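You operate a simulated robot arm through the tools that you are given. There is no shell and no other tool. Be economical: measure what you need, move in short steps, check, and stop when the job is done.

You run a simulated robot arm. Do the job below in one go: nothing can be reset, and whatever is moved stays where it is left.

## Task
Switch the air from the blue branch to the black, at 7 bar.
Fine: shut the blue valve and bleed it to zero, open the black valve, set the line gauge by the regulator; the other branch valves stay shut.

It is judged by the outcome, as a careful person would: the job done as asked, and still so three seconds after it is handed in. It fails if anything else is knocked over, pushed out of place, dropped, spilled or broken.

## Robot
A 7-joint arm with a two-finger parallel gripper, fixed in place. Base frame: the origin is at the foot of the arm, x ahead of it, y to its left, z up; the work surface is at about z = 720. Readings come in mm, degrees, newtons and seconds.
With the tool pointing down near the work surface it reaches from about 160 to 680 mm from the base axis. Its first joint turns from -66.0 to 66.0 degrees. Payload 2.4 kg.
The TCP is the grasp point between the finger pads, 30 mm short of the fingertips. In the tool frame z runs along the fingers and y along their closing line. Largest opening 94 mm; finger width 28, thickness 10; the body of the gripper, 50 by 96 mm, starts 55 mm behind the TCP.
Orientation is that of the tool frame in the base frame, as [roll, pitch, yaw] about the fixed x, y, z axes, in that order (R = Rz(yaw) Ry(pitch) Rx(roll)). With the fingers straight down and closing along the base's y, the tool's x points along the base's -x, its y along +y and its z along -z.

## Interface
- The arm moves only by the tool apply_moves. Its arguments are lists of equal length, an entry for each row: "dp": the shift along the base's x, y, z in mm, a list of three; "dr": the turn, a rotation vector about the base's x, y, z in degrees, a list of three; "fingers": the finger opening in mm, from 0 to 94. In form: {"dp": [[tx, ty, tz], ...], "dr": [[ax, ay, az], ...], "fingers": [fingers, ...]}. A call has 1 to 12 rows; each row shifts and turns the commanded pose from where the row before left it. Each row takes 0.2 s and may step no farther than 50 mm and 8.6 degrees from the row before; otherwise, or with a gripper value out of range, the whole call is refused. Where a pose cannot be reached the arm comes as near as it can. A force on the tool above 40 N (or 10 N above the force at the start of the call, whichever is more), or a blocked arm, ends the call early, and 0.2 s more pass. The fingers move at their own pace (about 153 mm/s each) and stop on an object; they squeeze with about 34 N. The grip force told is the motor's: it shows also when the fingers shut on nothing. Time passes only in rows, and 0.2 s behind the last, so rows that do not move let the fingers close. The reply holds the time, the measured pose of the TCP, the force on the tool along the base axes, the opening and the grip force, in the units named above and with some noise, with the torque about the TCP (base axes, N m) and any sound that the robot's microphone picked up, and new pictures: "pictures" is both (left out), scene, wrist or none.
- Cameras (640 x 400 px; columns grow to the right, rows downward): "scene" is fixed at [43.3, 475.2, 1444.9]; the picture's right is [-0.72, -0.69, 0.00], its down [-0.39, 0.41, -0.83] and it looks along [0.57, -0.60, -0.56] (base axes); focal length 253 px, centre (320, 200). "wrist" rides on the gripper at [76, 14, -102] in the tool frame; the picture's right is [-0.18, 0.98, 0.00], its down [-0.75, -0.14, -0.64] and it looks along [-0.63, -0.12, 0.77] (tool axes); focal length 243 px, centre (320, 200). There is no depth. A picture from a camera that has moved, and an enlarged one, comes with that camera's place and axes in the base frame and with its lens.
- enlarge(camera, box): a new picture of the part [left, top, right, bottom] of that camera's present view, enlarged. The clock stands still meanwhile.
- job_done(): hands the job in; it is judged then, once.

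Go step by step. Nothing tells you positions but the pictures and the camera data: compare them with the known pose of the tool, close in by small moves and look again before you grip or let go. The budget is 120 turns and 200 pictures, counting those below and the enlarged ones. Unless the task says otherwise, let go and move clear before handing in, and close with one line.

The tools are called after ">>>" by a JSON object that holds its "name" and its "arguments". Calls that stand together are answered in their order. apply_moves: Moves the arm, as the interface text tells. Its arguments: {"type":"object","properties":{"dp":{"type":"array","items":{"type":"array","items":{"type":"number"}}},"dr":{"type":"array","items":{"type":"array","items":{"type":"number"}}},"fingers":{"type":"array","items":{"type":"number"}},"pictures":{"type":"string","enum":["both","scene","wrist","none"]}},"required":["dp","dr","fingers"]} The other tools are called the same way: enlarge (camera, box) takes an enlarged picture of a part of a camera's view; job_done () hands the job in.

At the start:

```text
time: 0.0
tool_pos: [385.3, -116.0, 1299.2]
ee_rot: [-180.0, 0.0, -180.0]
wrist_force: [-0.2, 0.4, 0.0]
wrist_torque: [-0.05, 0.0, -0.03]
finger_gap: 93.9
grip_force: 0.1
```

scene: 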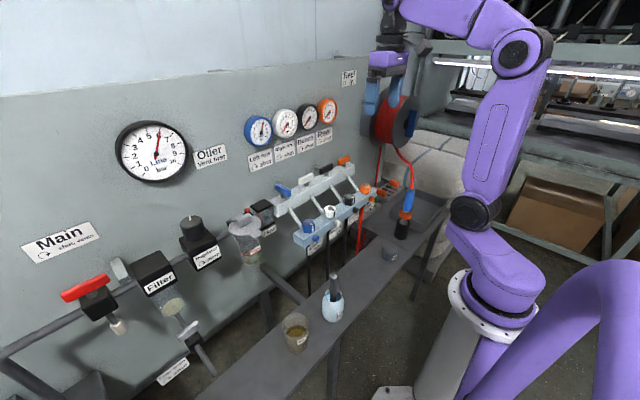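
wrist: 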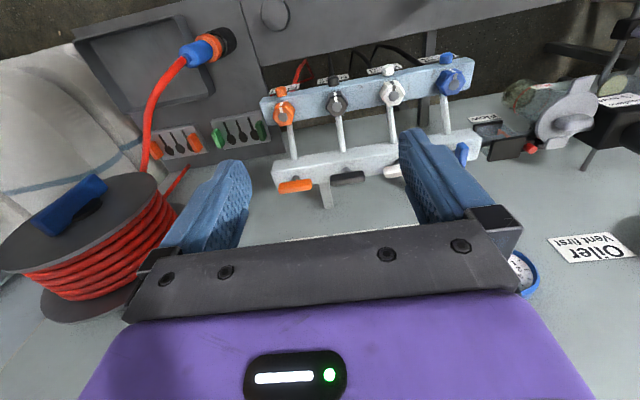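

I see a wall panel with main valve, filter, regulator, oiler, a four-branch manifold and gauges. I'll enlarge the important parts first.

>>> {"name": "enlarge", "arguments": {"camera": "scene", "box": [230, 80, 390, 180]}}

>>> {"name": "enlarge", "arguments": {"camera": "scene", "box": [230, 160, 430, 285]}}

>>> {"name": "enlarge", "arguments": {"camera": "scene", "box": [40, 200, 280, 350]}}

>>> {"name": "enlarge", "arguments": {"camera": "wrist", "box": [240, 40, 500, 202]}}

>>> {"name": "enlarge", "arguments": {"camera": "scene", "box": [100, 110, 240, 197]}}

```text
4.00 times, centred on (310, 130) of scene
camera zoom: at [43.3, 475.2, 1444.9], right [-0.72, -0.69, 0.0], down [-0.39, 0.41, -0.83], along [0.57, -0.6, -0.56], focal length 1011 px, centre (360, 480)
```

zoom: 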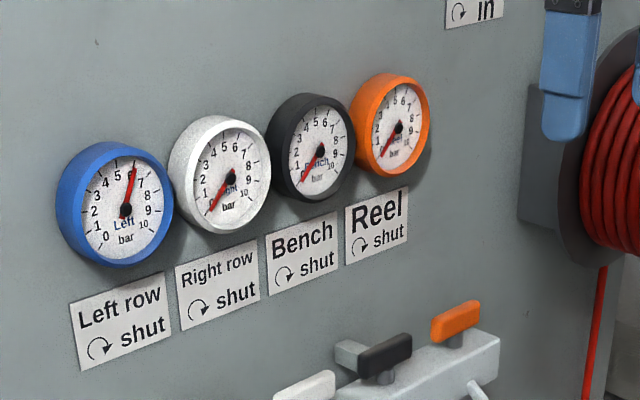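

```text
3.20 times, centred on (330, 222) of scene
camera zoom: at [43.3, 475.2, 1444.9], right [-0.72, -0.69, 0.0], down [-0.39, 0.41, -0.83], along [0.57, -0.6, -0.56], focal length 808 px, centre (288, 128)
```

zoom: 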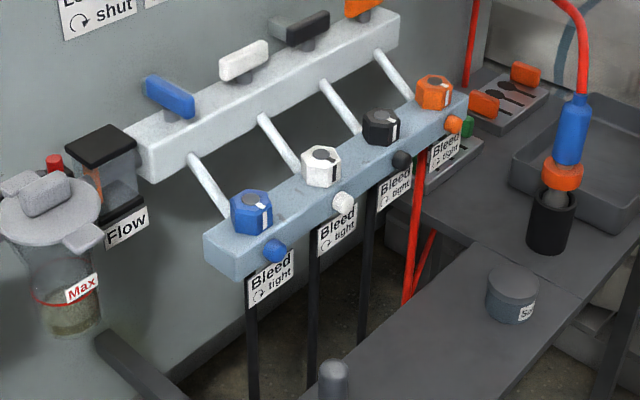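

```text
2.67 times, centred on (160, 275) of scene
camera zoom: at [43.3, 475.2, 1444.9], right [-0.72, -0.69, 0.0], down [-0.39, 0.41, -0.83], along [0.57, -0.6, -0.56], focal length 674 px, centre (747, 0)
```

zoom: 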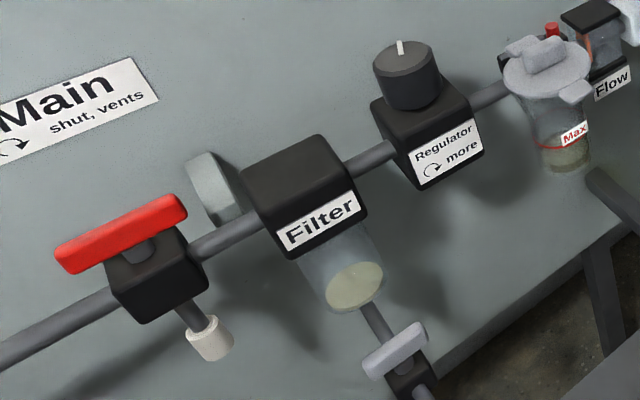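

```text
2.46 times, centred on (370, 121) of wrist
camera zoom: at [308.9, -101.8, 1401.0], right [0.18, 0.98, 0.0], down [0.75, -0.14, 0.64], along [0.63, -0.12, -0.77], focal length 597 px, centre (197, 394)
```

zoom: 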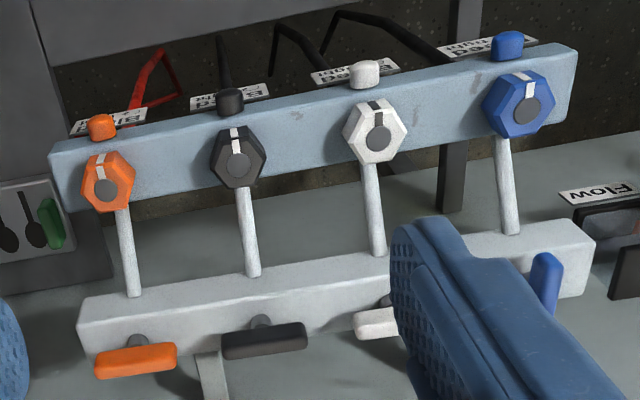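

```text
4.57 times, centred on (170, 154) of scene
camera zoom: at [43.3, 475.2, 1444.9], right [-0.72, -0.69, 0.0], down [-0.39, 0.41, -0.83], along [0.57, -0.6, -0.56], focal length 1155 px, centre (1006, 413)
```

zoom: 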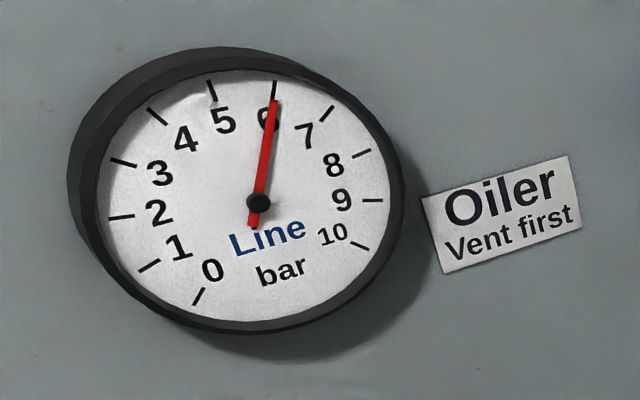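

Blue lever is roughly at (545, 94, 1050), with the wall at +x. I move the wrist camera closer to measure properly.

>>> {"name": "apply_moves", "arguments": {"dp": [[15, 30, -25], [15, 30, -25], [15, 30, -25], [10, 30, -25], [0, 0, 0]], "dr": [[0, 0, 0], [0, 0, 0], [0, 0, 0], [0, 0, 0], [0, 0, 0]], "fingers": [93, 93, 93, 93, 93], "pictures": "both"}}

```text
time: 1.2
tool_pos: [440.2, 3.4, 1197.1]
ee_rot: [180.0, 0.0, 180.0]
wrist_force: [-0.5, -0.9, -0.4]
wrist_torque: [0.0, 0.02, -0.01]
finger_gap: 93.1
grip_force: 0.0
camera wrist: at [363.8, 17.5, 1299.0], right [0.18, 0.98, 0.0], down [0.75, -0.14, 0.64], along [0.63, -0.12, -0.77], focal length 243 px, centre (320, 200)
```

scene: 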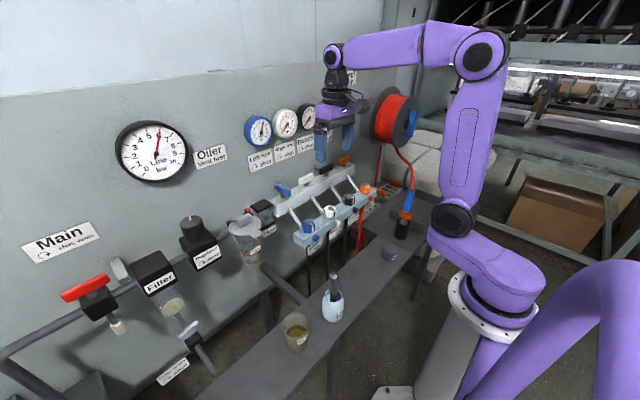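
wrist: 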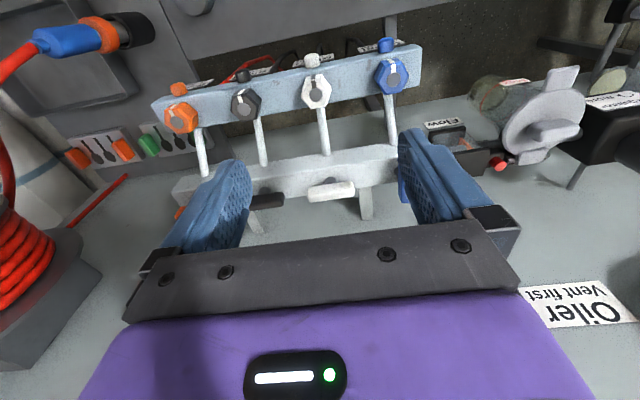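

White lever near (544, 5, 1065), blue bleed hex near (450, 88, 982). I enlarge the wrist view to see the hexes and levers.

>>> {"name": "enlarge", "arguments": {"camera": "wrist", "box": [150, 30, 438, 210]}}

>>> {"name": "enlarge", "arguments": {"camera": "scene", "box": [270, 165, 382, 235]}}

```text
2.22 times, centred on (294, 120) of wrist
camera zoom: at [363.8, 17.5, 1299.0], right [0.18, 0.98, 0.0], down [0.75, -0.14, 0.64], along [0.63, -0.12, -0.77], focal length 539 px, centre (378, 378)
```

zoom: 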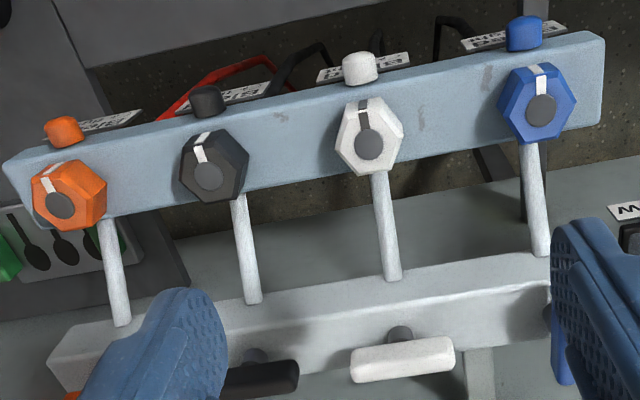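

```text
5.71 times, centred on (326, 200) of scene
camera zoom: at [43.3, 475.3, 1444.9], right [-0.72, -0.69, 0.0], down [-0.39, 0.41, -0.83], along [0.57, -0.6, -0.56], focal length 1444 px, centre (286, 200)
```

zoom: 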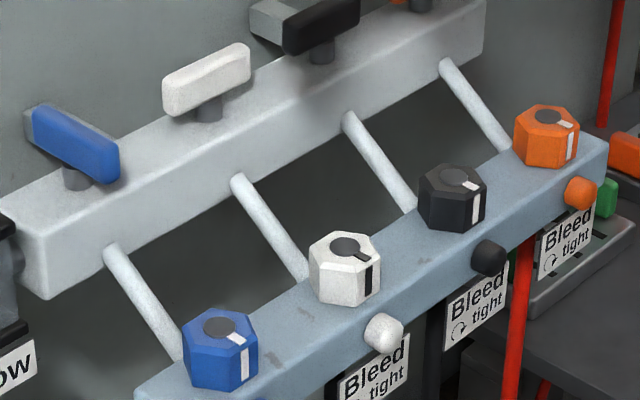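

Hexes on the front bar are the bleed knobs (vertical axes), levers behind are T-handles; blue is along x (open), others along y (shut). I move near the blue lever for a closer look.

>>> {"name": "apply_moves", "arguments": {"dp": [[10, 30, -10], [10, 30, -15], [10, 20, -15], [0, 0, 0]], "dr": [[0, 0, 0], [0, 0, 0], [0, 0, 0], [0, 0, 0]], "fingers": [93, 93, 93, 93], "pictures": "both"}}

```text
time: 2.2
tool_pos: [470.5, 83.0, 1157.9]
ee_rot: [180.0, 0.0, -180.0]
wrist_force: [0.9, -0.5, -0.6]
wrist_torque: [0.02, -0.03, -0.02]
finger_gap: 93.1
grip_force: 0.0
camera wrist: at [394.0, 98.7, 1260.7], right [0.18, 0.98, 0.0], down [0.75, -0.14, 0.64], along [0.63, -0.12, -0.77], focal length 243 px, centre (320, 200)
```

scene: 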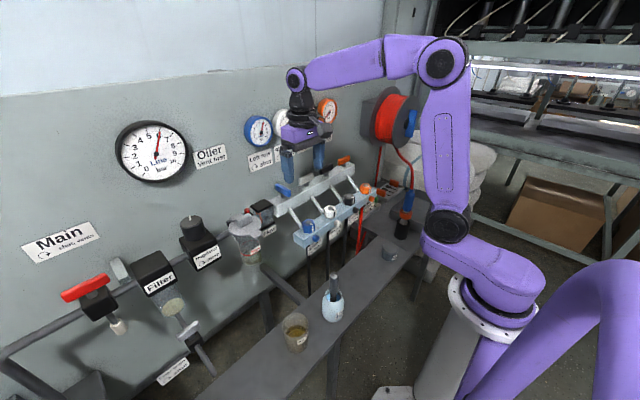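
wrist: 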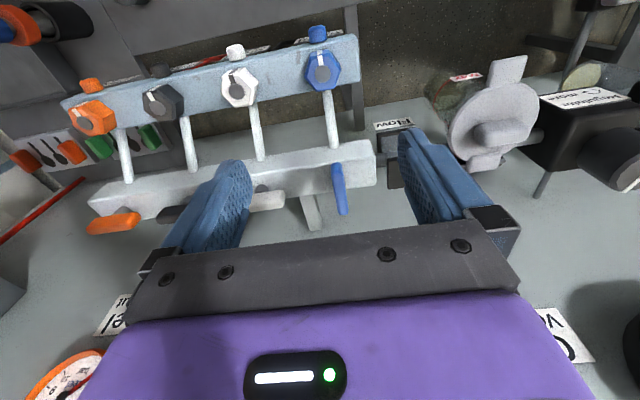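

Blue lever centre by the wrist view is about (545, 90, 1065), 65 mm long along x. I narrow the fingers and approach from above.

>>> {"name": "apply_moves", "arguments": {"dp": [[25, 2, 0], [25, 2, 0], [24, 3, -20], [0, 0, -35], [0, 0, 0]], "dr": [[0, 0, 0], [0, 0, 0], [0, 0, 0], [0, 0, 0], [0, 0, 0]], "fingers": [50, 50, 50, 50, 50], "pictures": "both"}}

>>> {"name": "enlarge", "arguments": {"camera": "scene", "box": [240, 110, 368, 190]}}

```text
time: 3.4
tool_pos: [544.0, 91.4, 1103.8]
ee_rot: [-180.0, 0.0, -180.0]
wrist_force: [0.3, -0.6, 0.5]
wrist_torque: [0.0, 0.01, 0.02]
finger_gap: 49.9
grip_force: 0.1
camera wrist: at [468.3, 105.8, 1205.2], right [0.18, 0.98, 0.0], down [0.75, -0.14, 0.64], along [0.63, -0.12, -0.77], focal length 243 px, centre (320, 200)
```

scene: 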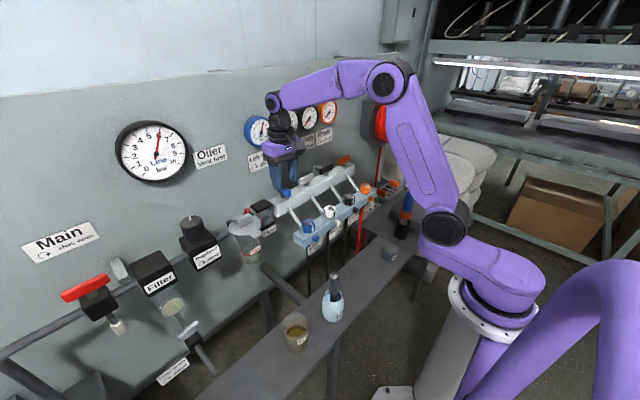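
wrist: 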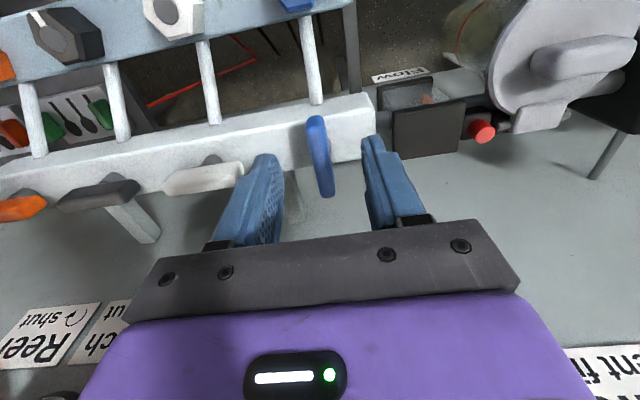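

```text
5.00 times, centred on (304, 150) of scene
camera zoom: at [43.4, 475.2, 1444.9], right [-0.72, -0.69, 0.0], down [-0.39, 0.41, -0.83], along [0.57, -0.6, -0.56], focal length 1263 px, centre (400, 450)
```

zoom: 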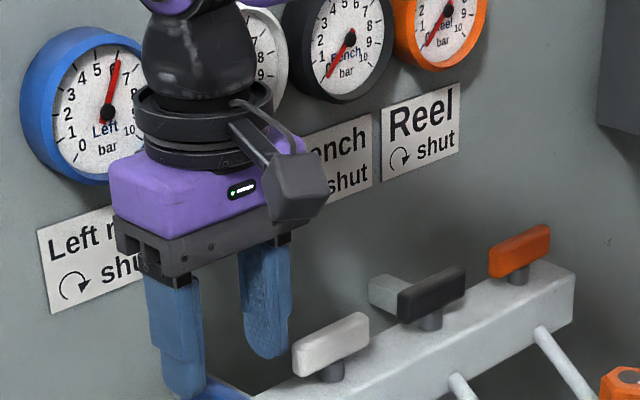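

The lever is centred between the fingers. I lower to about z 1080 and close.

>>> {"name": "apply_moves", "arguments": {"dp": [[0, -1, -14], [1, 0, -10], [0, 0, 0], [0, 0, 0], [0, 0, 0]], "dr": [[0, 0, 0], [0, 0, 0], [0, 0, 0], [0, 0, 0], [0, 0, 0]], "fingers": [50, 50, 50, 0, 0], "pictures": "both"}}

>>> {"name": "enlarge", "arguments": {"camera": "scene", "box": [240, 130, 368, 210]}}

```text
time: 4.6
tool_pos: [544.8, 89.6, 1080.7]
ee_rot: [180.0, 0.0, 180.0]
wrist_force: [-0.7, -0.2, -2.8]
wrist_torque: [0.0, -0.56, 0.0]
finger_gap: 13.0
grip_force: 44.8
camera wrist: at [469.3, 104.4, 1181.1], right [0.18, 0.98, 0.0], down [0.75, -0.14, 0.64], along [0.63, -0.12, -0.77], focal length 243 px, centre (320, 200)
```

scene: 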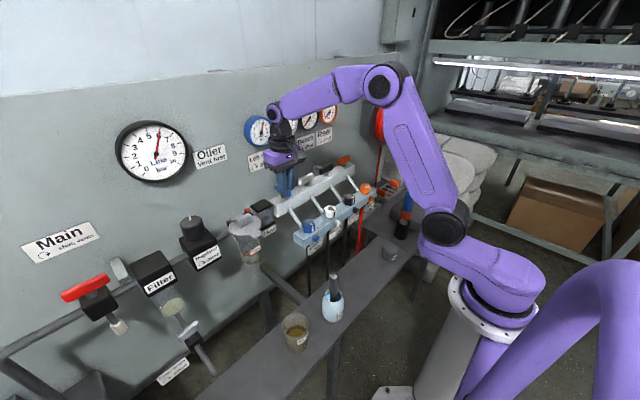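
wrist: 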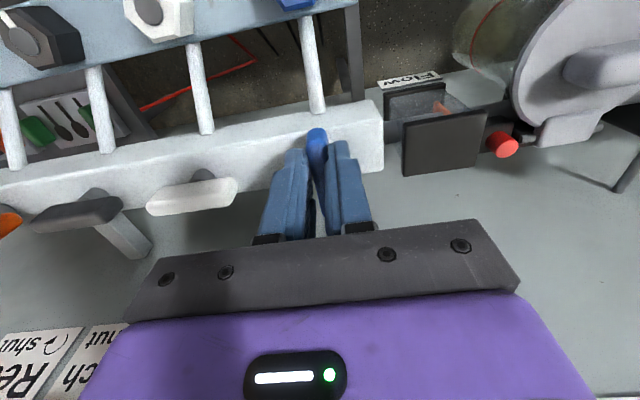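

```text
5.00 times, centred on (304, 170) of scene
camera zoom: at [43.3, 475.2, 1444.9], right [-0.72, -0.69, 0.0], down [-0.39, 0.41, -0.83], along [0.57, -0.6, -0.56], focal length 1263 px, centre (400, 350)
```

zoom: 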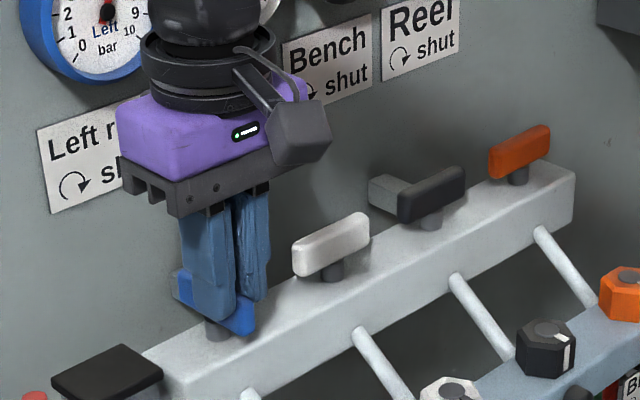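

Lever gripped (13 mm). I turn clockwise (negative z) a bit and check.

>>> {"name": "apply_moves", "arguments": {"dp": [[0, 0, 0], [0, 0, 0], [0, 0, 0], [0, 0, 0]], "dr": [[0, 0, -5], [0, 0, -7], [0, 0, -8], [0, 0, -8]], "fingers": [0, 0, 0, 0], "pictures": "none"}}

```text
time: 5.7
tool_pos: [546.5, 96.5, 1079.5]
ee_rot: [179.4, 0.1, 152.5]
wrist_force: [8.5, 4.4, -4.4]
wrist_torque: [0.18, 0.43, 0.09]
finger_gap: 12.8
grip_force: 45.0
stopped in row 4: the force on the tool passed its limit at 41 N (the readings are from after the stop); the commanded pose is now the measured one
```

Force limit tripped and the TCP moved in y by 7 mm. I look at it.

>>> {"name": "enlarge", "arguments": {"camera": "scene", "box": [240, 130, 368, 210]}}

>>> {"name": "enlarge", "arguments": {"camera": "wrist", "box": [160, 60, 480, 260]}}

```text
5.00 times, centred on (304, 170) of scene
camera zoom: at [43.8, 475.4, 1444.8], right [-0.72, -0.69, 0.0], down [-0.39, 0.41, -0.83], along [0.57, -0.6, -0.56], focal length 1263 px, centre (400, 350)
```

zoom: 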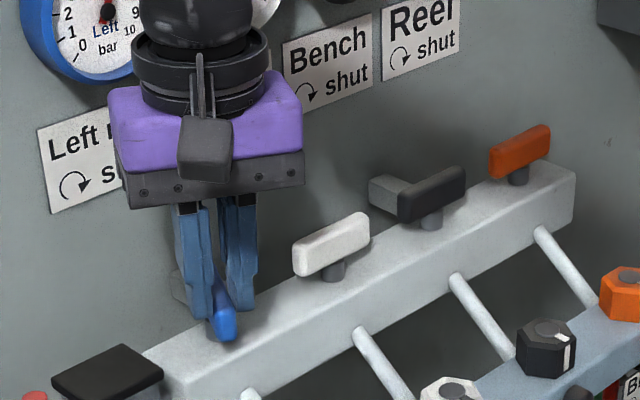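

```text
2.00 times, centred on (320, 160) of wrist
camera zoom: at [485.2, 143.7, 1181.1], right [0.62, 0.79, 0.01], down [0.6, -0.48, 0.64], along [0.51, -0.39, -0.77], focal length 485 px, centre (320, 280)
```

zoom: 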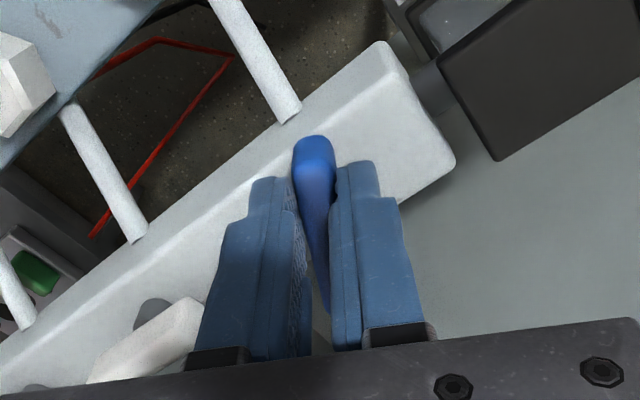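

The lever did turn by about 28° or more, but not about the TCP exactly. I release, rise a little and look at the true lever angle.

>>> {"name": "apply_moves", "arguments": {"dp": [[0, 0, 0], [0, 0, 0], [0, 0, 30], [-15, 0, 30], [-15, 0, 10], [0, 0, 0]], "dr": [[0, 0, 0], [0, 0, 0], [0, 0, 0], [0, 0, 0], [0, 0, 0], [0, 0, 0]], "fingers": [30, 50, 50, 60, 90, 90], "pictures": "wrist"}}

>>> {"name": "enlarge", "arguments": {"camera": "scene", "box": [240, 130, 368, 210]}}

>>> {"name": "enlarge", "arguments": {"camera": "wrist", "box": [160, 60, 480, 260]}}

```text
time: 7.1
tool_pos: [515.1, 95.1, 1148.6]
ee_rot: [179.5, 0.1, 152.6]
wrist_force: [-0.5, -0.1, 0.6]
wrist_torque: [-0.02, -0.01, 0.02]
finger_gap: 89.7
grip_force: 0.2
camera wrist: at [454.6, 143.0, 1251.4], right [0.62, 0.79, 0.01], down [0.6, -0.48, 0.64], along [0.51, -0.39, -0.77], focal length 243 px, centre (320, 200)
```

wrist: 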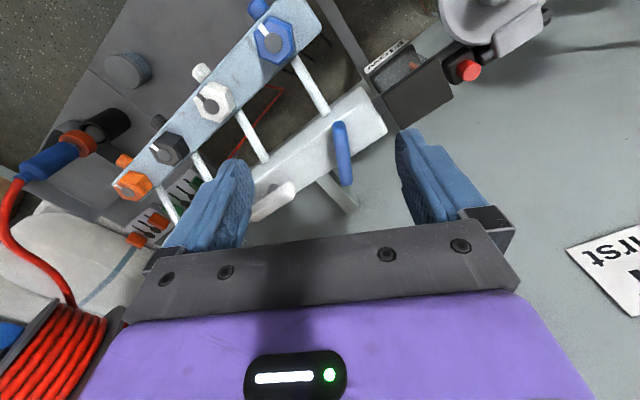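

```text
5.00 times, centred on (304, 170) of scene
camera zoom: at [43.3, 475.2, 1444.9], right [-0.72, -0.69, 0.0], down [-0.39, 0.41, -0.83], along [0.57, -0.6, -0.56], focal length 1263 px, centre (400, 350)
```

zoom: 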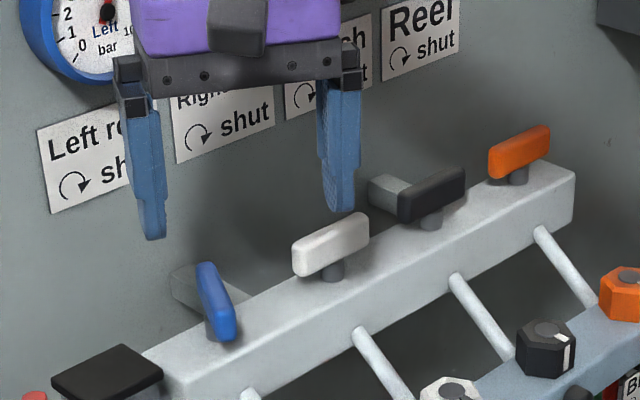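

```text
2.00 times, centred on (320, 160) of wrist
camera zoom: at [454.6, 143.0, 1251.4], right [0.62, 0.79, 0.01], down [0.6, -0.48, 0.64], along [0.51, -0.39, -0.77], focal length 485 px, centre (320, 280)
```

zoom: 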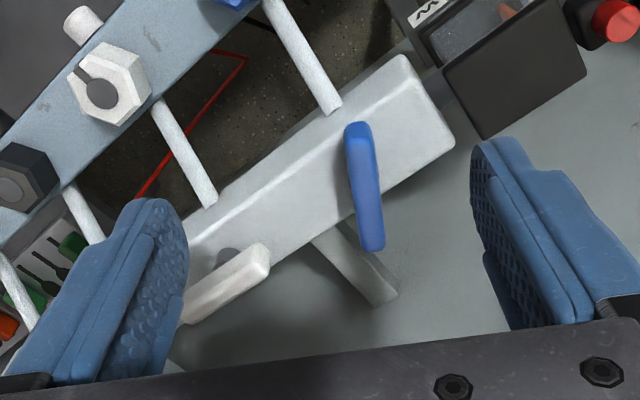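

The lever is now about 27° from x; the motion data says the pivot is near (559, 90). I regrip with the TCP over the pivot and turn on.

>>> {"name": "apply_moves", "arguments": {"dp": [[22, -2, 0], [21, -2, 0], [0, 0, -34], [0, 0, -34], [0, 0, 0], [0, 0, 0], [0, 0, 0]], "dr": [[0, 0, 0], [0, 0, 0], [0, 0, 0], [0, 0, 0], [0, 0, 0], [0, 0, 0], [0, 0, 0]], "fingers": [50, 50, 50, 50, 0, 0, 0], "pictures": "none"}}

>>> {"name": "apply_moves", "arguments": {"dp": [[0, 0, 0], [0, 0, 0]], "dr": [[0, 0, -6], [0, 0, -6]], "fingers": [0, 0], "pictures": "none"}}

```text
time: 8.7
tool_pos: [560.1, 91.6, 1081.1]
ee_rot: [179.5, 0.1, 152.4]
wrist_force: [-4.2, -5.1, 2.5]
wrist_torque: [-0.19, 0.27, -0.01]
finger_gap: 12.8
grip_force: 45.5
```

```text
time: 9.3
tool_pos: [559.2, 90.6, 1082.1]
ee_rot: [179.5, 0.2, 140.4]
wrist_force: [-3.8, -6.4, 3.7]
wrist_torque: [-0.04, 0.6, -0.02]
finger_gap: 12.8
grip_force: 45.2
```

Turning smoothly with low force. I continue toward 90°.

>>> {"name": "apply_moves", "arguments": {"dp": [[0, 0, 0], [0, 0, 0], [0, 0, 0], [0, 0, 0], [0, 0, 0], [0, 0, 0]], "dr": [[0, 0, -8], [0, 0, -8], [0, 0, -8], [0, 0, -8], [0, 0, -8], [0, 0, -8]], "fingers": [0, 0, 0, 0, 0, 0], "pictures": "scene"}}

>>> {"name": "enlarge", "arguments": {"camera": "scene", "box": [240, 110, 368, 190]}}

```text
time: 10.7
tool_pos: [560.0, 92.1, 1082.4]
ee_rot: [179.3, 0.0, 92.4]
wrist_force: [6.8, -7.0, 2.3]
wrist_torque: [-0.09, -0.07, -0.09]
finger_gap: 12.9
grip_force: 45.1
```

scene: 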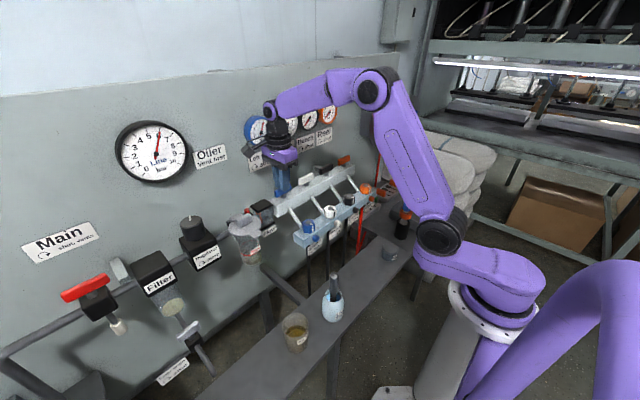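

```text
5.00 times, centred on (304, 150) of scene
camera zoom: at [43.5, 475.0, 1445.0], right [-0.72, -0.69, 0.0], down [-0.39, 0.41, -0.83], along [0.57, -0.6, -0.56], focal length 1263 px, centre (400, 450)
```

zoom: 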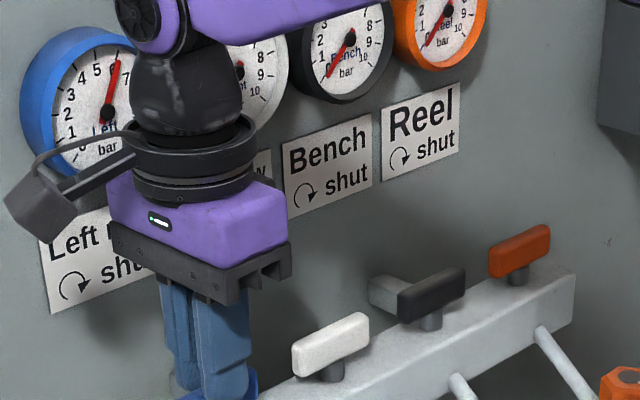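

Almost fully shut. I turn a few degrees more to the stop, then release and rise.

>>> {"name": "apply_moves", "arguments": {"dp": [[0, 0, 0], [0, 0, 0], [0, 0, 0]], "dr": [[0, 0, -2], [0, 0, -2], [0, 0, -1]], "fingers": [0, 0, 0], "pictures": "none"}}

>>> {"name": "apply_moves", "arguments": {"dp": [[0, 0, 0], [0, 0, 0], [0, 0, 30], [-20, 0, 40], [-40, -10, 10], [0, 0, 0]], "dr": [[0, 0, 0], [0, 0, 0], [0, 0, 0], [0, 0, 0], [0, 0, 0], [0, 0, 0]], "fingers": [30, 45, 45, 60, 60, 60], "pictures": "both"}}

>>> {"name": "enlarge", "arguments": {"camera": "scene", "box": [240, 130, 400, 230]}}

```text
time: 11.5
tool_pos: [559.5, 92.2, 1082.4]
ee_rot: [179.3, 0.1, 87.6]
wrist_force: [12.1, -7.2, 5.2]
wrist_torque: [-0.3, -0.11, 1.42]
finger_gap: 13.3
grip_force: 45.0
```

```text
time: 12.9
tool_pos: [498.4, 82.5, 1160.0]
ee_rot: [179.5, 0.2, 87.5]
wrist_force: [-0.2, -0.1, -0.3]
wrist_torque: [-0.01, 0.0, 0.01]
finger_gap: 60.0
grip_force: 0.0
camera wrist: at [515.6, 157.6, 1262.3], right [0.97, -0.23, 0.01], down [-0.18, -0.75, 0.64], along [-0.14, -0.63, -0.77], focal length 243 px, centre (320, 200)
```

scene: 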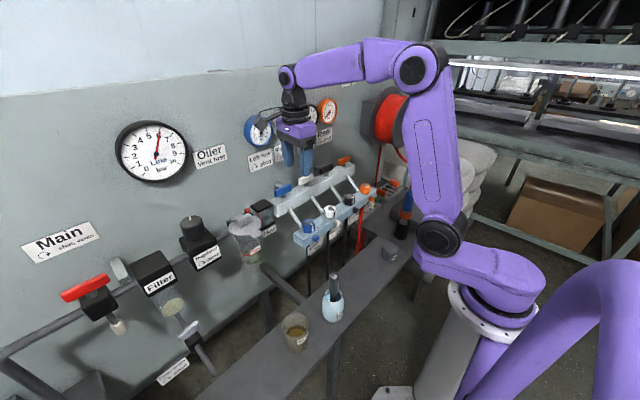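
wrist: 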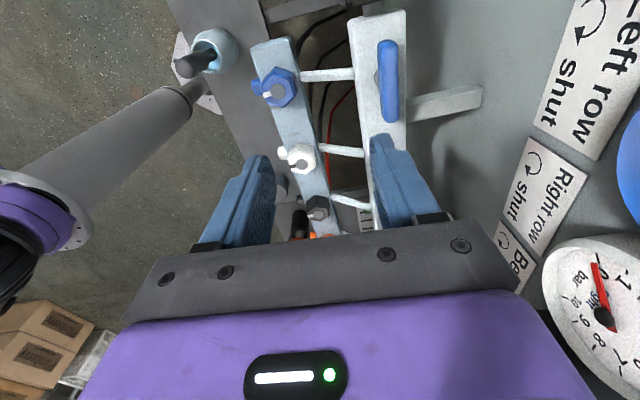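

```text
4.00 times, centred on (320, 180) of scene
camera zoom: at [43.3, 475.2, 1444.9], right [-0.72, -0.69, 0.0], down [-0.39, 0.41, -0.83], along [0.57, -0.6, -0.56], focal length 1011 px, centre (320, 280)
```

zoom: 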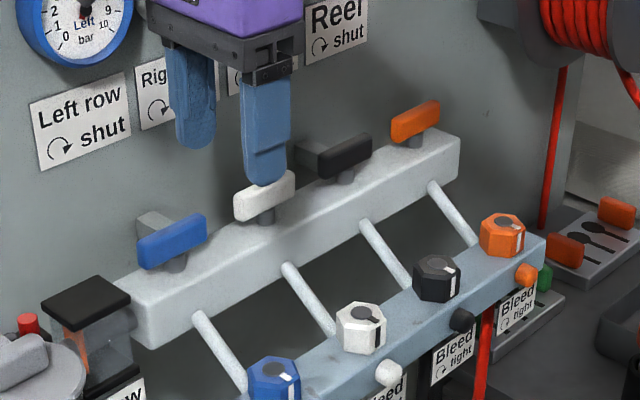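

Blue valve is shut in line with the others. Next the blue bleed hex, about (457, 90, top 962); I check its flats.

>>> {"name": "enlarge", "arguments": {"camera": "wrist", "box": [230, 30, 390, 130]}}

>>> {"name": "apply_moves", "arguments": {"dp": [[-30, 0, -20], [-31, 2, -20], [0, 0, -20], [0, 0, 0], [0, 0, 0], [0, 0, 0], [0, 0, 0], [0, 0, 0]], "dr": [[0, 0, 8], [0, 0, 8], [0, 0, 8], [0, 0, 8], [0, 0, 8], [0, 0, 8], [0, 0, 8], [0, 0, 6.5]], "fingers": [70, 70, 70, 70, 70, 70, 70, 70], "pictures": "wrist"}}

>>> {"name": "enlarge", "arguments": {"camera": "wrist", "box": [220, 40, 420, 165]}}

```text
4.00 times, centred on (310, 80) of wrist
camera zoom: at [515.6, 157.6, 1262.3], right [0.97, -0.23, 0.01], down [-0.18, -0.75, 0.64], along [-0.14, -0.63, -0.77], focal length 970 px, centre (360, 680)
```

zoom: 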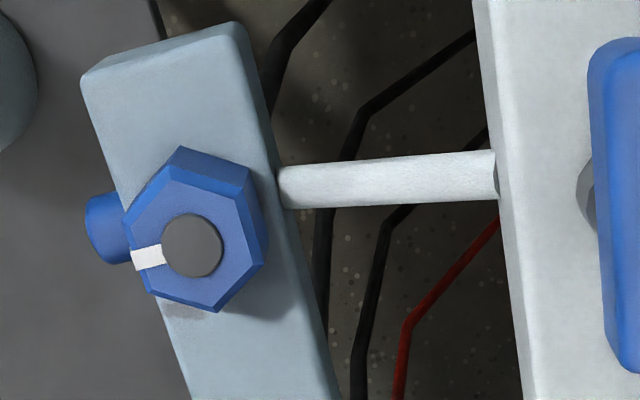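

```text
time: 14.7
tool_pos: [437.3, 84.4, 1101.8]
ee_rot: [179.6, 0.0, 150.1]
wrist_force: [0.1, 0.2, -0.1]
wrist_torque: [-0.02, 0.01, -0.01]
finger_gap: 69.8
grip_force: 0.1
camera wrist: at [378.8, 133.4, 1203.6], right [0.65, 0.76, 0.01], down [0.58, -0.5, 0.64], along [0.49, -0.41, -0.77], focal length 243 px, centre (320, 200)
```

wrist: 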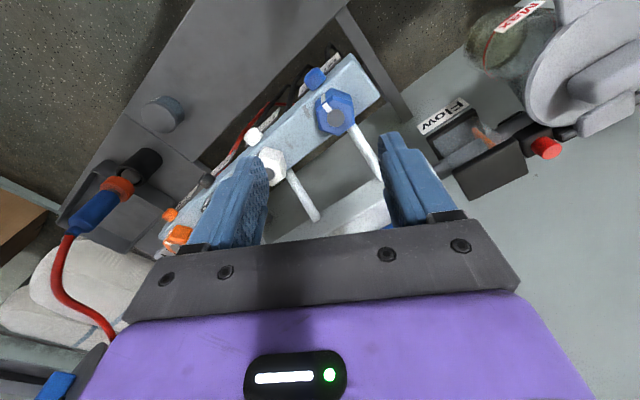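

```text
3.20 times, centred on (320, 102) of wrist
camera zoom: at [378.8, 133.4, 1203.6], right [0.65, 0.76, 0.01], down [0.58, -0.5, 0.64], along [0.49, -0.41, -0.77], focal length 776 px, centre (320, 512)
```

zoom: 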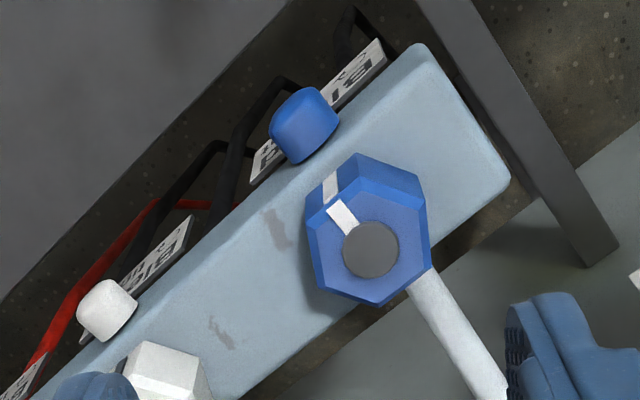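

Flats face the fingers at yaw 150. The hex axis is around (457.5, 88.5), top ~967. I descend with 60 mm opening.

>>> {"name": "apply_moves", "arguments": {"dp": [[20, 4, -20], [0, 0, -40], [0, 0, -30], [0, 0, -20], [0, 0, 0]], "dr": [[0, 0, 0], [0, 0, 0], [0, 0, 0], [0, 0, 0], [0, 0, 0]], "fingers": [60, 60, 60, 60, 60], "pictures": "both"}}

>>> {"name": "enlarge", "arguments": {"camera": "scene", "box": [250, 170, 378, 250]}}

```text
time: 15.9
tool_pos: [457.9, 87.2, 990.5]
ee_rot: [179.5, 0.0, 150.0]
wrist_force: [0.1, 0.2, 0.0]
wrist_torque: [-0.02, -0.05, -0.03]
finger_gap: 60.0
grip_force: 0.0
camera wrist: at [398.1, 137.0, 1093.1], right [0.65, 0.76, 0.01], down [0.58, -0.5, 0.64], along [0.49, -0.41, -0.77], focal length 243 px, centre (320, 200)
```

scene: 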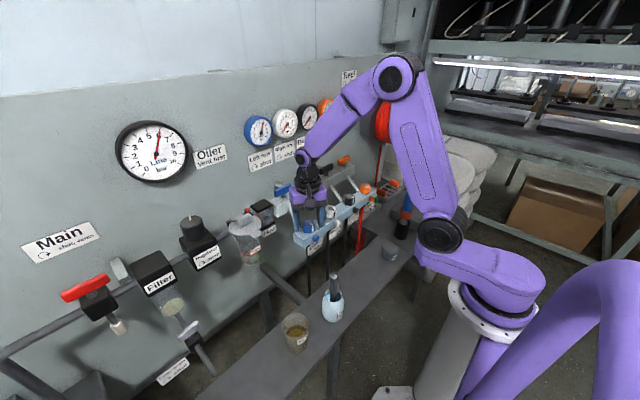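
wrist: 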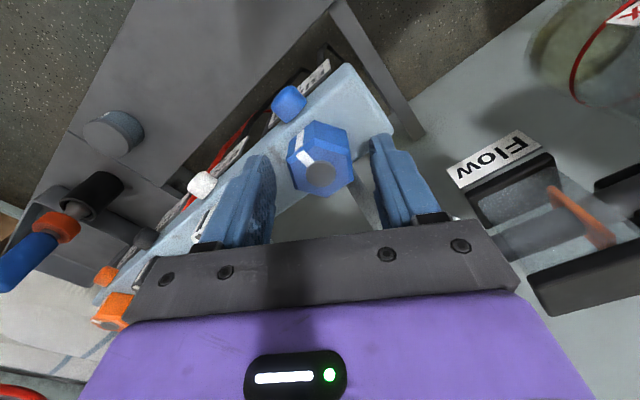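

```text
5.00 times, centred on (314, 210) of scene
camera zoom: at [43.3, 475.2, 1444.9], right [-0.72, -0.69, 0.0], down [-0.39, 0.41, -0.83], along [0.57, -0.6, -0.56], focal length 1263 px, centre (350, 150)
```

zoom: 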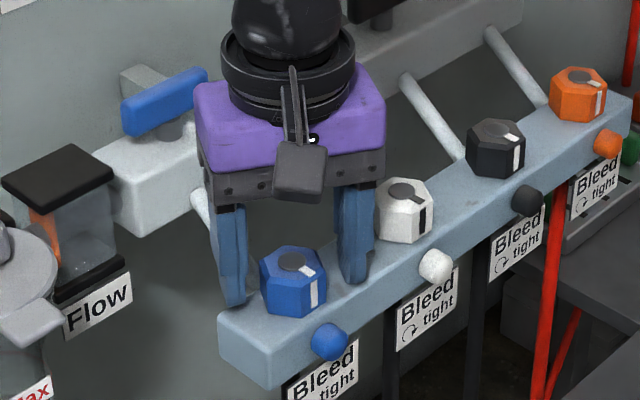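

The hex lies between the fingers, top ~976. I lower 4 mm and close, then turn CCW gently.

>>> {"name": "apply_moves", "arguments": {"dp": [[0, 0, -4], [0, 0, 0], [0, 0, 0], [0, 0, 0]], "dr": [[0, 0, 0], [0, 0, 0], [0, 0, 0], [0, 0, 0]], "fingers": [50, 0, 0, 0], "pictures": "none"}}

>>> {"name": "apply_moves", "arguments": {"dp": [[0, 0, 0], [0, 0, 0], [0, 0, 0]], "dr": [[0, 0, 4], [0, 0, 5], [0, 0, 6]], "fingers": [0, 0, 0], "pictures": "none"}}

```text
time: 16.9
tool_pos: [458.9, 87.9, 988.4]
ee_rot: [179.4, 0.2, 150.2]
wrist_force: [3.3, 7.3, 9.5]
wrist_torque: [-0.92, 0.63, -0.05]
finger_gap: 34.8
grip_force: 45.5
```

```text
time: 17.7
tool_pos: [459.7, 88.9, 988.7]
ee_rot: [179.4, 0.3, 165.1]
wrist_force: [11.4, 12.6, 8.3]
wrist_torque: [-0.55, 0.52, -1.36]
finger_gap: 38.4
grip_force: 45.1
```

The opening grew from 34.8 to 38.4, so the fingers may be slipping around the hex. I look before doing more.

>>> {"name": "enlarge", "arguments": {"camera": "wrist", "box": [220, 60, 420, 240]}}

>>> {"name": "enlarge", "arguments": {"camera": "scene", "box": [270, 200, 350, 250]}}

>>> {"name": "enlarge", "arguments": {"camera": "scene", "box": [230, 90, 350, 165]}}

```text
2.22 times, centred on (320, 150) of wrist
camera zoom: at [388.4, 121.4, 1089.6], right [0.43, 0.9, 0.01], down [0.69, -0.34, 0.64], along [0.58, -0.27, -0.76], focal length 539 px, centre (320, 311)
```

zoom: 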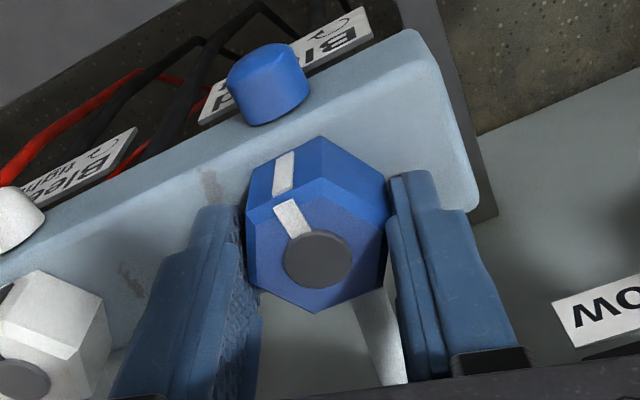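

```text
8.00 times, centred on (310, 225) of scene
camera zoom: at [43.6, 475.6, 1444.7], right [-0.72, -0.69, 0.0], down [-0.39, 0.41, -0.83], along [0.57, -0.6, -0.56], focal length 2021 px, centre (400, 0)
```

zoom: 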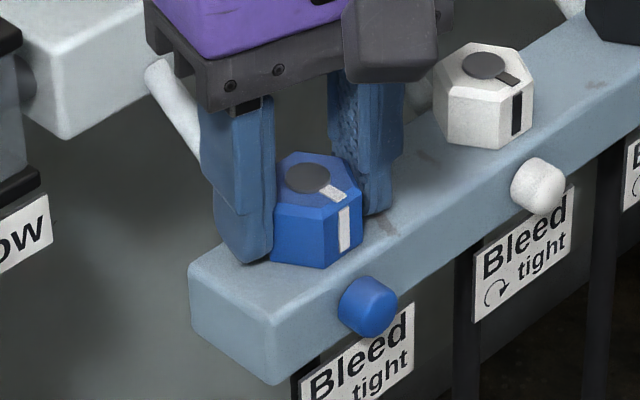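

```text
5.33 times, centred on (290, 128) of scene
camera zoom: at [43.6, 475.6, 1444.7], right [-0.72, -0.69, 0.0], down [-0.39, 0.41, -0.83], along [0.57, -0.6, -0.56], focal length 1348 px, centre (480, 587)
```

zoom: 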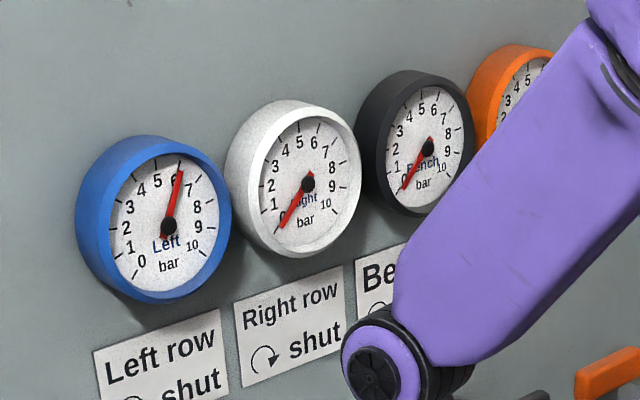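

The hex hasn't moved (mark still faces -x), and the fingertips were resting on the bar. I reopen, go back to the flats, a little higher, and retry slowly.

>>> {"name": "apply_moves", "arguments": {"dp": [[0, 0, 0], [-0.8, -0.5, 3], [0, 0, 0], [0, 0, 0], [0, 0, 0], [0, 0, 0]], "dr": [[0, 0, 0], [0, 0, -8], [0, 0, -7], [0, 0, 0], [0, 0, 0], [0, 0, 0]], "fingers": [60, 60, 60, 60, 0, 0], "pictures": "none"}}

>>> {"name": "apply_moves", "arguments": {"dp": [[0, 0, 0], [0, 0, 0]], "dr": [[0, 0, 2], [0, 0, 2]], "fingers": [0, 0], "pictures": "none"}}

>>> {"name": "apply_moves", "arguments": {"dp": [[0, 0, 0], [0, 0, 0]], "dr": [[0, 0, 2], [0, 0, 2]], "fingers": [0, 0], "pictures": "none"}}

```text
time: 19.1
tool_pos: [456.4, 88.6, 989.9]
ee_rot: [179.4, 0.2, 150.2]
wrist_force: [8.0, 9.8, -6.4]
wrist_torque: [-0.79, 0.09, -0.15]
finger_gap: 34.5
grip_force: 45.1
```

```text
time: 19.7
tool_pos: [458.5, 87.4, 990.6]
ee_rot: [179.3, 0.2, 153.8]
wrist_force: [14.9, 14.1, -11.5]
wrist_torque: [-0.25, 0.65, -1.59]
finger_gap: 35.1
grip_force: 44.8
```

```text
time: 20.3
tool_pos: [458.3, 88.9, 991.6]
ee_rot: [179.5, 0.4, 158.1]
wrist_force: [14.8, 15.3, -4.2]
wrist_torque: [-0.43, 0.37, -1.45]
finger_gap: 36.5
grip_force: 45.0
```

It slips at about 1.5 N·m without turning — like a hard stop. I check the bleed label's arrow and all the hex marks closely.

>>> {"name": "enlarge", "arguments": {"camera": "scene", "box": [300, 205, 364, 255]}}

>>> {"name": "enlarge", "arguments": {"camera": "wrist", "box": [270, 60, 390, 160]}}

```text
8.00 times, centred on (332, 230) of scene
camera zoom: at [43.9, 475.7, 1444.7], right [-0.72, -0.69, 0.0], down [-0.39, 0.41, -0.83], along [0.57, -0.6, -0.56], focal length 2021 px, centre (224, -40)
```

zoom: 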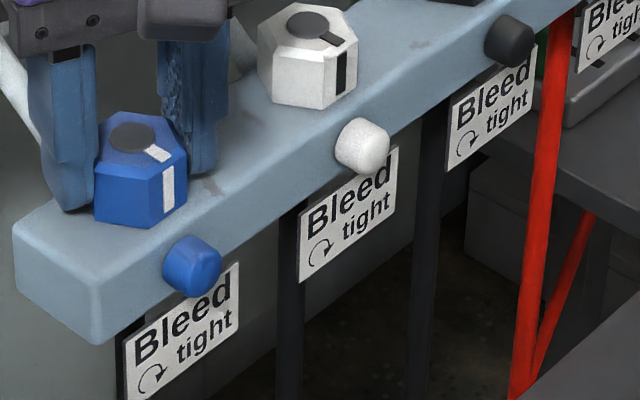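

```text
4.00 times, centred on (330, 110) of wrist
camera zoom: at [392.4, 129.3, 1092.7], right [0.54, 0.84, 0.01], down [0.64, -0.42, 0.64], along [0.55, -0.34, -0.76], focal length 970 px, centre (280, 560)
```

zoom: 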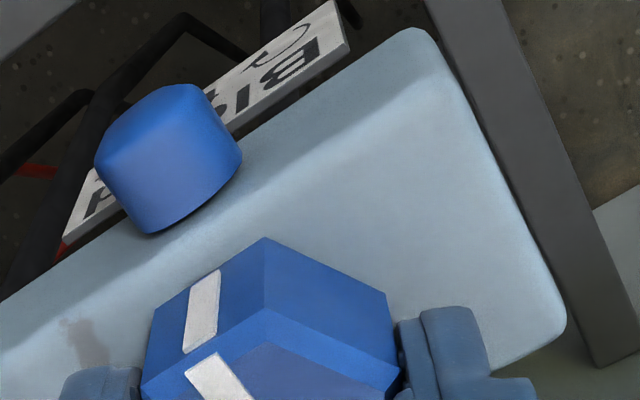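

Label confirms clockwise = tight, so loosening is CCW. I regrip centred better (less side force) and try a firmer, quicker turn.

>>> {"name": "apply_moves", "arguments": {"dp": [[0, 0, 0], [1, 0.6, 0], [0, 0, 0], [0, 0, 0], [0, 0, 0]], "dr": [[0, 0, 0], [0, 0, -8], [0, 0, 0], [0, 0, 0], [0, 0, 0]], "fingers": [55, 55, 0, 0, 0], "pictures": "none"}}

>>> {"name": "apply_moves", "arguments": {"dp": [[0, 0, 0], [0, 0, 0], [0, 0, 0]], "dr": [[0, 0, 8.5], [0, 0, 8.5], [0, 0, 0]], "fingers": [0, 0, 0], "pictures": "wrist"}}

>>> {"name": "enlarge", "arguments": {"camera": "wrist", "box": [220, 60, 420, 240]}}

```text
time: 21.5
tool_pos: [458.0, 88.8, 990.7]
ee_rot: [179.6, 0.2, 150.1]
wrist_force: [3.4, 4.5, -5.8]
wrist_torque: [-1.24, -0.04, -0.02]
finger_gap: 34.5
grip_force: 45.3
```

```text
time: 22.3
tool_pos: [459.4, 88.5, 991.2]
ee_rot: [179.4, 0.2, 167.0]
wrist_force: [8.3, 11.4, -3.5]
wrist_torque: [-0.4, 0.47, -1.19]
finger_gap: 38.9
grip_force: 45.1
camera wrist: at [387.5, 119.0, 1092.7], right [0.4, 0.92, 0.01], down [0.7, -0.31, 0.64], along [0.59, -0.25, -0.77], focal length 243 px, centre (320, 200)
```

wrist: 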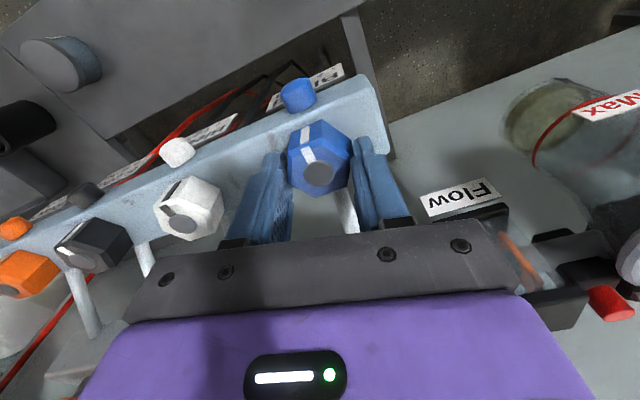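

```text
2.22 times, centred on (320, 150) of wrist
camera zoom: at [387.5, 119.0, 1092.7], right [0.4, 0.92, 0.01], down [0.7, -0.31, 0.64], along [0.59, -0.25, -0.77], focal length 539 px, centre (320, 311)
```

zoom: 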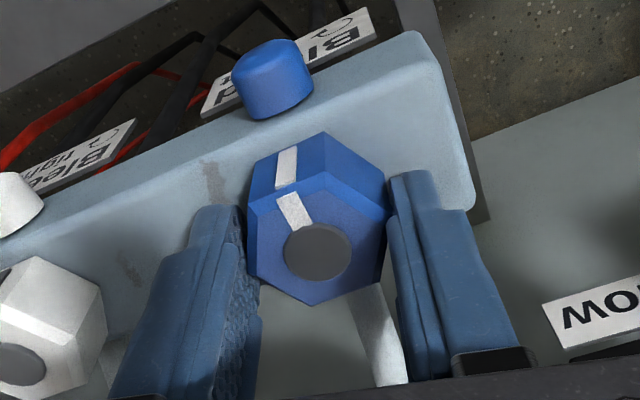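

Still not turning CCW. As a check I test feel in the other direction with a small turn, since the hex may be free or fixed altogether.

>>> {"name": "apply_moves", "arguments": {"dp": [[0, 0, 0], [0, 0, 0], [0, 0, 0], [0, 0, 0], [0, 0, 0], [0, 0, 0]], "dr": [[0, 0, 0], [0, 0, -8.5], [0, 0, -8.5], [0, 0, 0], [0, 0, 0], [0, 0, 0]], "fingers": [55, 55, 55, 0, 0, 0], "pictures": "none"}}

>>> {"name": "apply_moves", "arguments": {"dp": [[0, 0, 0], [0, 0, 0]], "dr": [[0, 0, -3], [0, 0, -3]], "fingers": [0, 0], "pictures": "none"}}

```text
time: 23.7
tool_pos: [458.4, 88.3, 991.6]
ee_rot: [179.4, 0.1, 150.1]
wrist_force: [2.6, 0.7, 1.1]
wrist_torque: [-1.26, 0.14, 0.02]
finger_gap: 34.4
grip_force: 44.7
```

```text
time: 24.3
tool_pos: [458.2, 87.7, 990.1]
ee_rot: [179.6, 0.1, 143.9]
wrist_force: [0.1, -0.9, 2.7]
wrist_torque: [-1.58, -0.17, 0.02]
finger_gap: 34.4
grip_force: 45.1
```

The hex turns freely clockwise and has its stop counter-clockwise — so it is at its fully open end and likely a throttle, not the bleed. I check the gauge, then put it back.

>>> {"name": "apply_moves", "arguments": {"dp": [[0, 0, 0], [0, 0, 0], [0, 0, 0]], "dr": [[0, 0, 3], [0, 0, 3], [0, 0, 0.5]], "fingers": [0, 0, 0], "pictures": "none"}}

>>> {"name": "enlarge", "arguments": {"camera": "scene", "box": [230, 100, 310, 150]}}

>>> {"name": "enlarge", "arguments": {"camera": "wrist", "box": [220, 60, 420, 240]}}

```text
time: 25.1
tool_pos: [459.0, 88.4, 990.1]
ee_rot: [179.5, 0.2, 150.5]
wrist_force: [2.5, 1.9, 1.5]
wrist_torque: [-0.91, 0.53, -0.36]
finger_gap: 34.4
grip_force: 44.9
```

```text
8.00 times, centred on (270, 125) of scene
camera zoom: at [43.4, 475.3, 1444.9], right [-0.72, -0.69, 0.0], down [-0.39, 0.41, -0.83], along [0.57, -0.6, -0.56], focal length 2021 px, centre (720, 800)
```

zoom: 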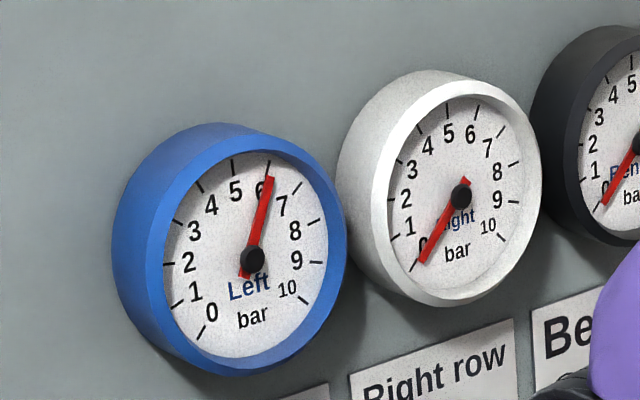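

```text
2.22 times, centred on (320, 150) of wrist
camera zoom: at [398.6, 137.2, 1092.5], right [0.64, 0.76, 0.01], down [0.58, -0.5, 0.64], along [0.5, -0.41, -0.77], focal length 539 px, centre (320, 311)
```

zoom: 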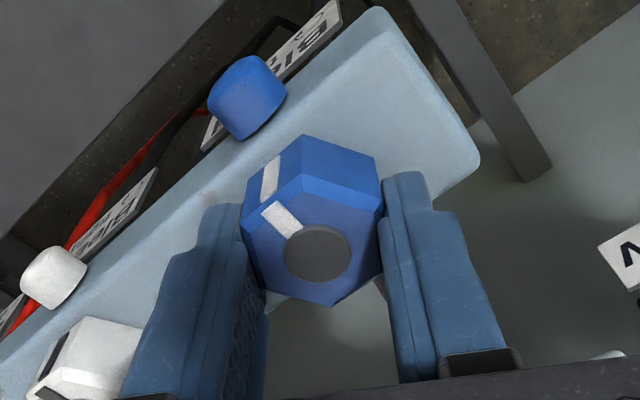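

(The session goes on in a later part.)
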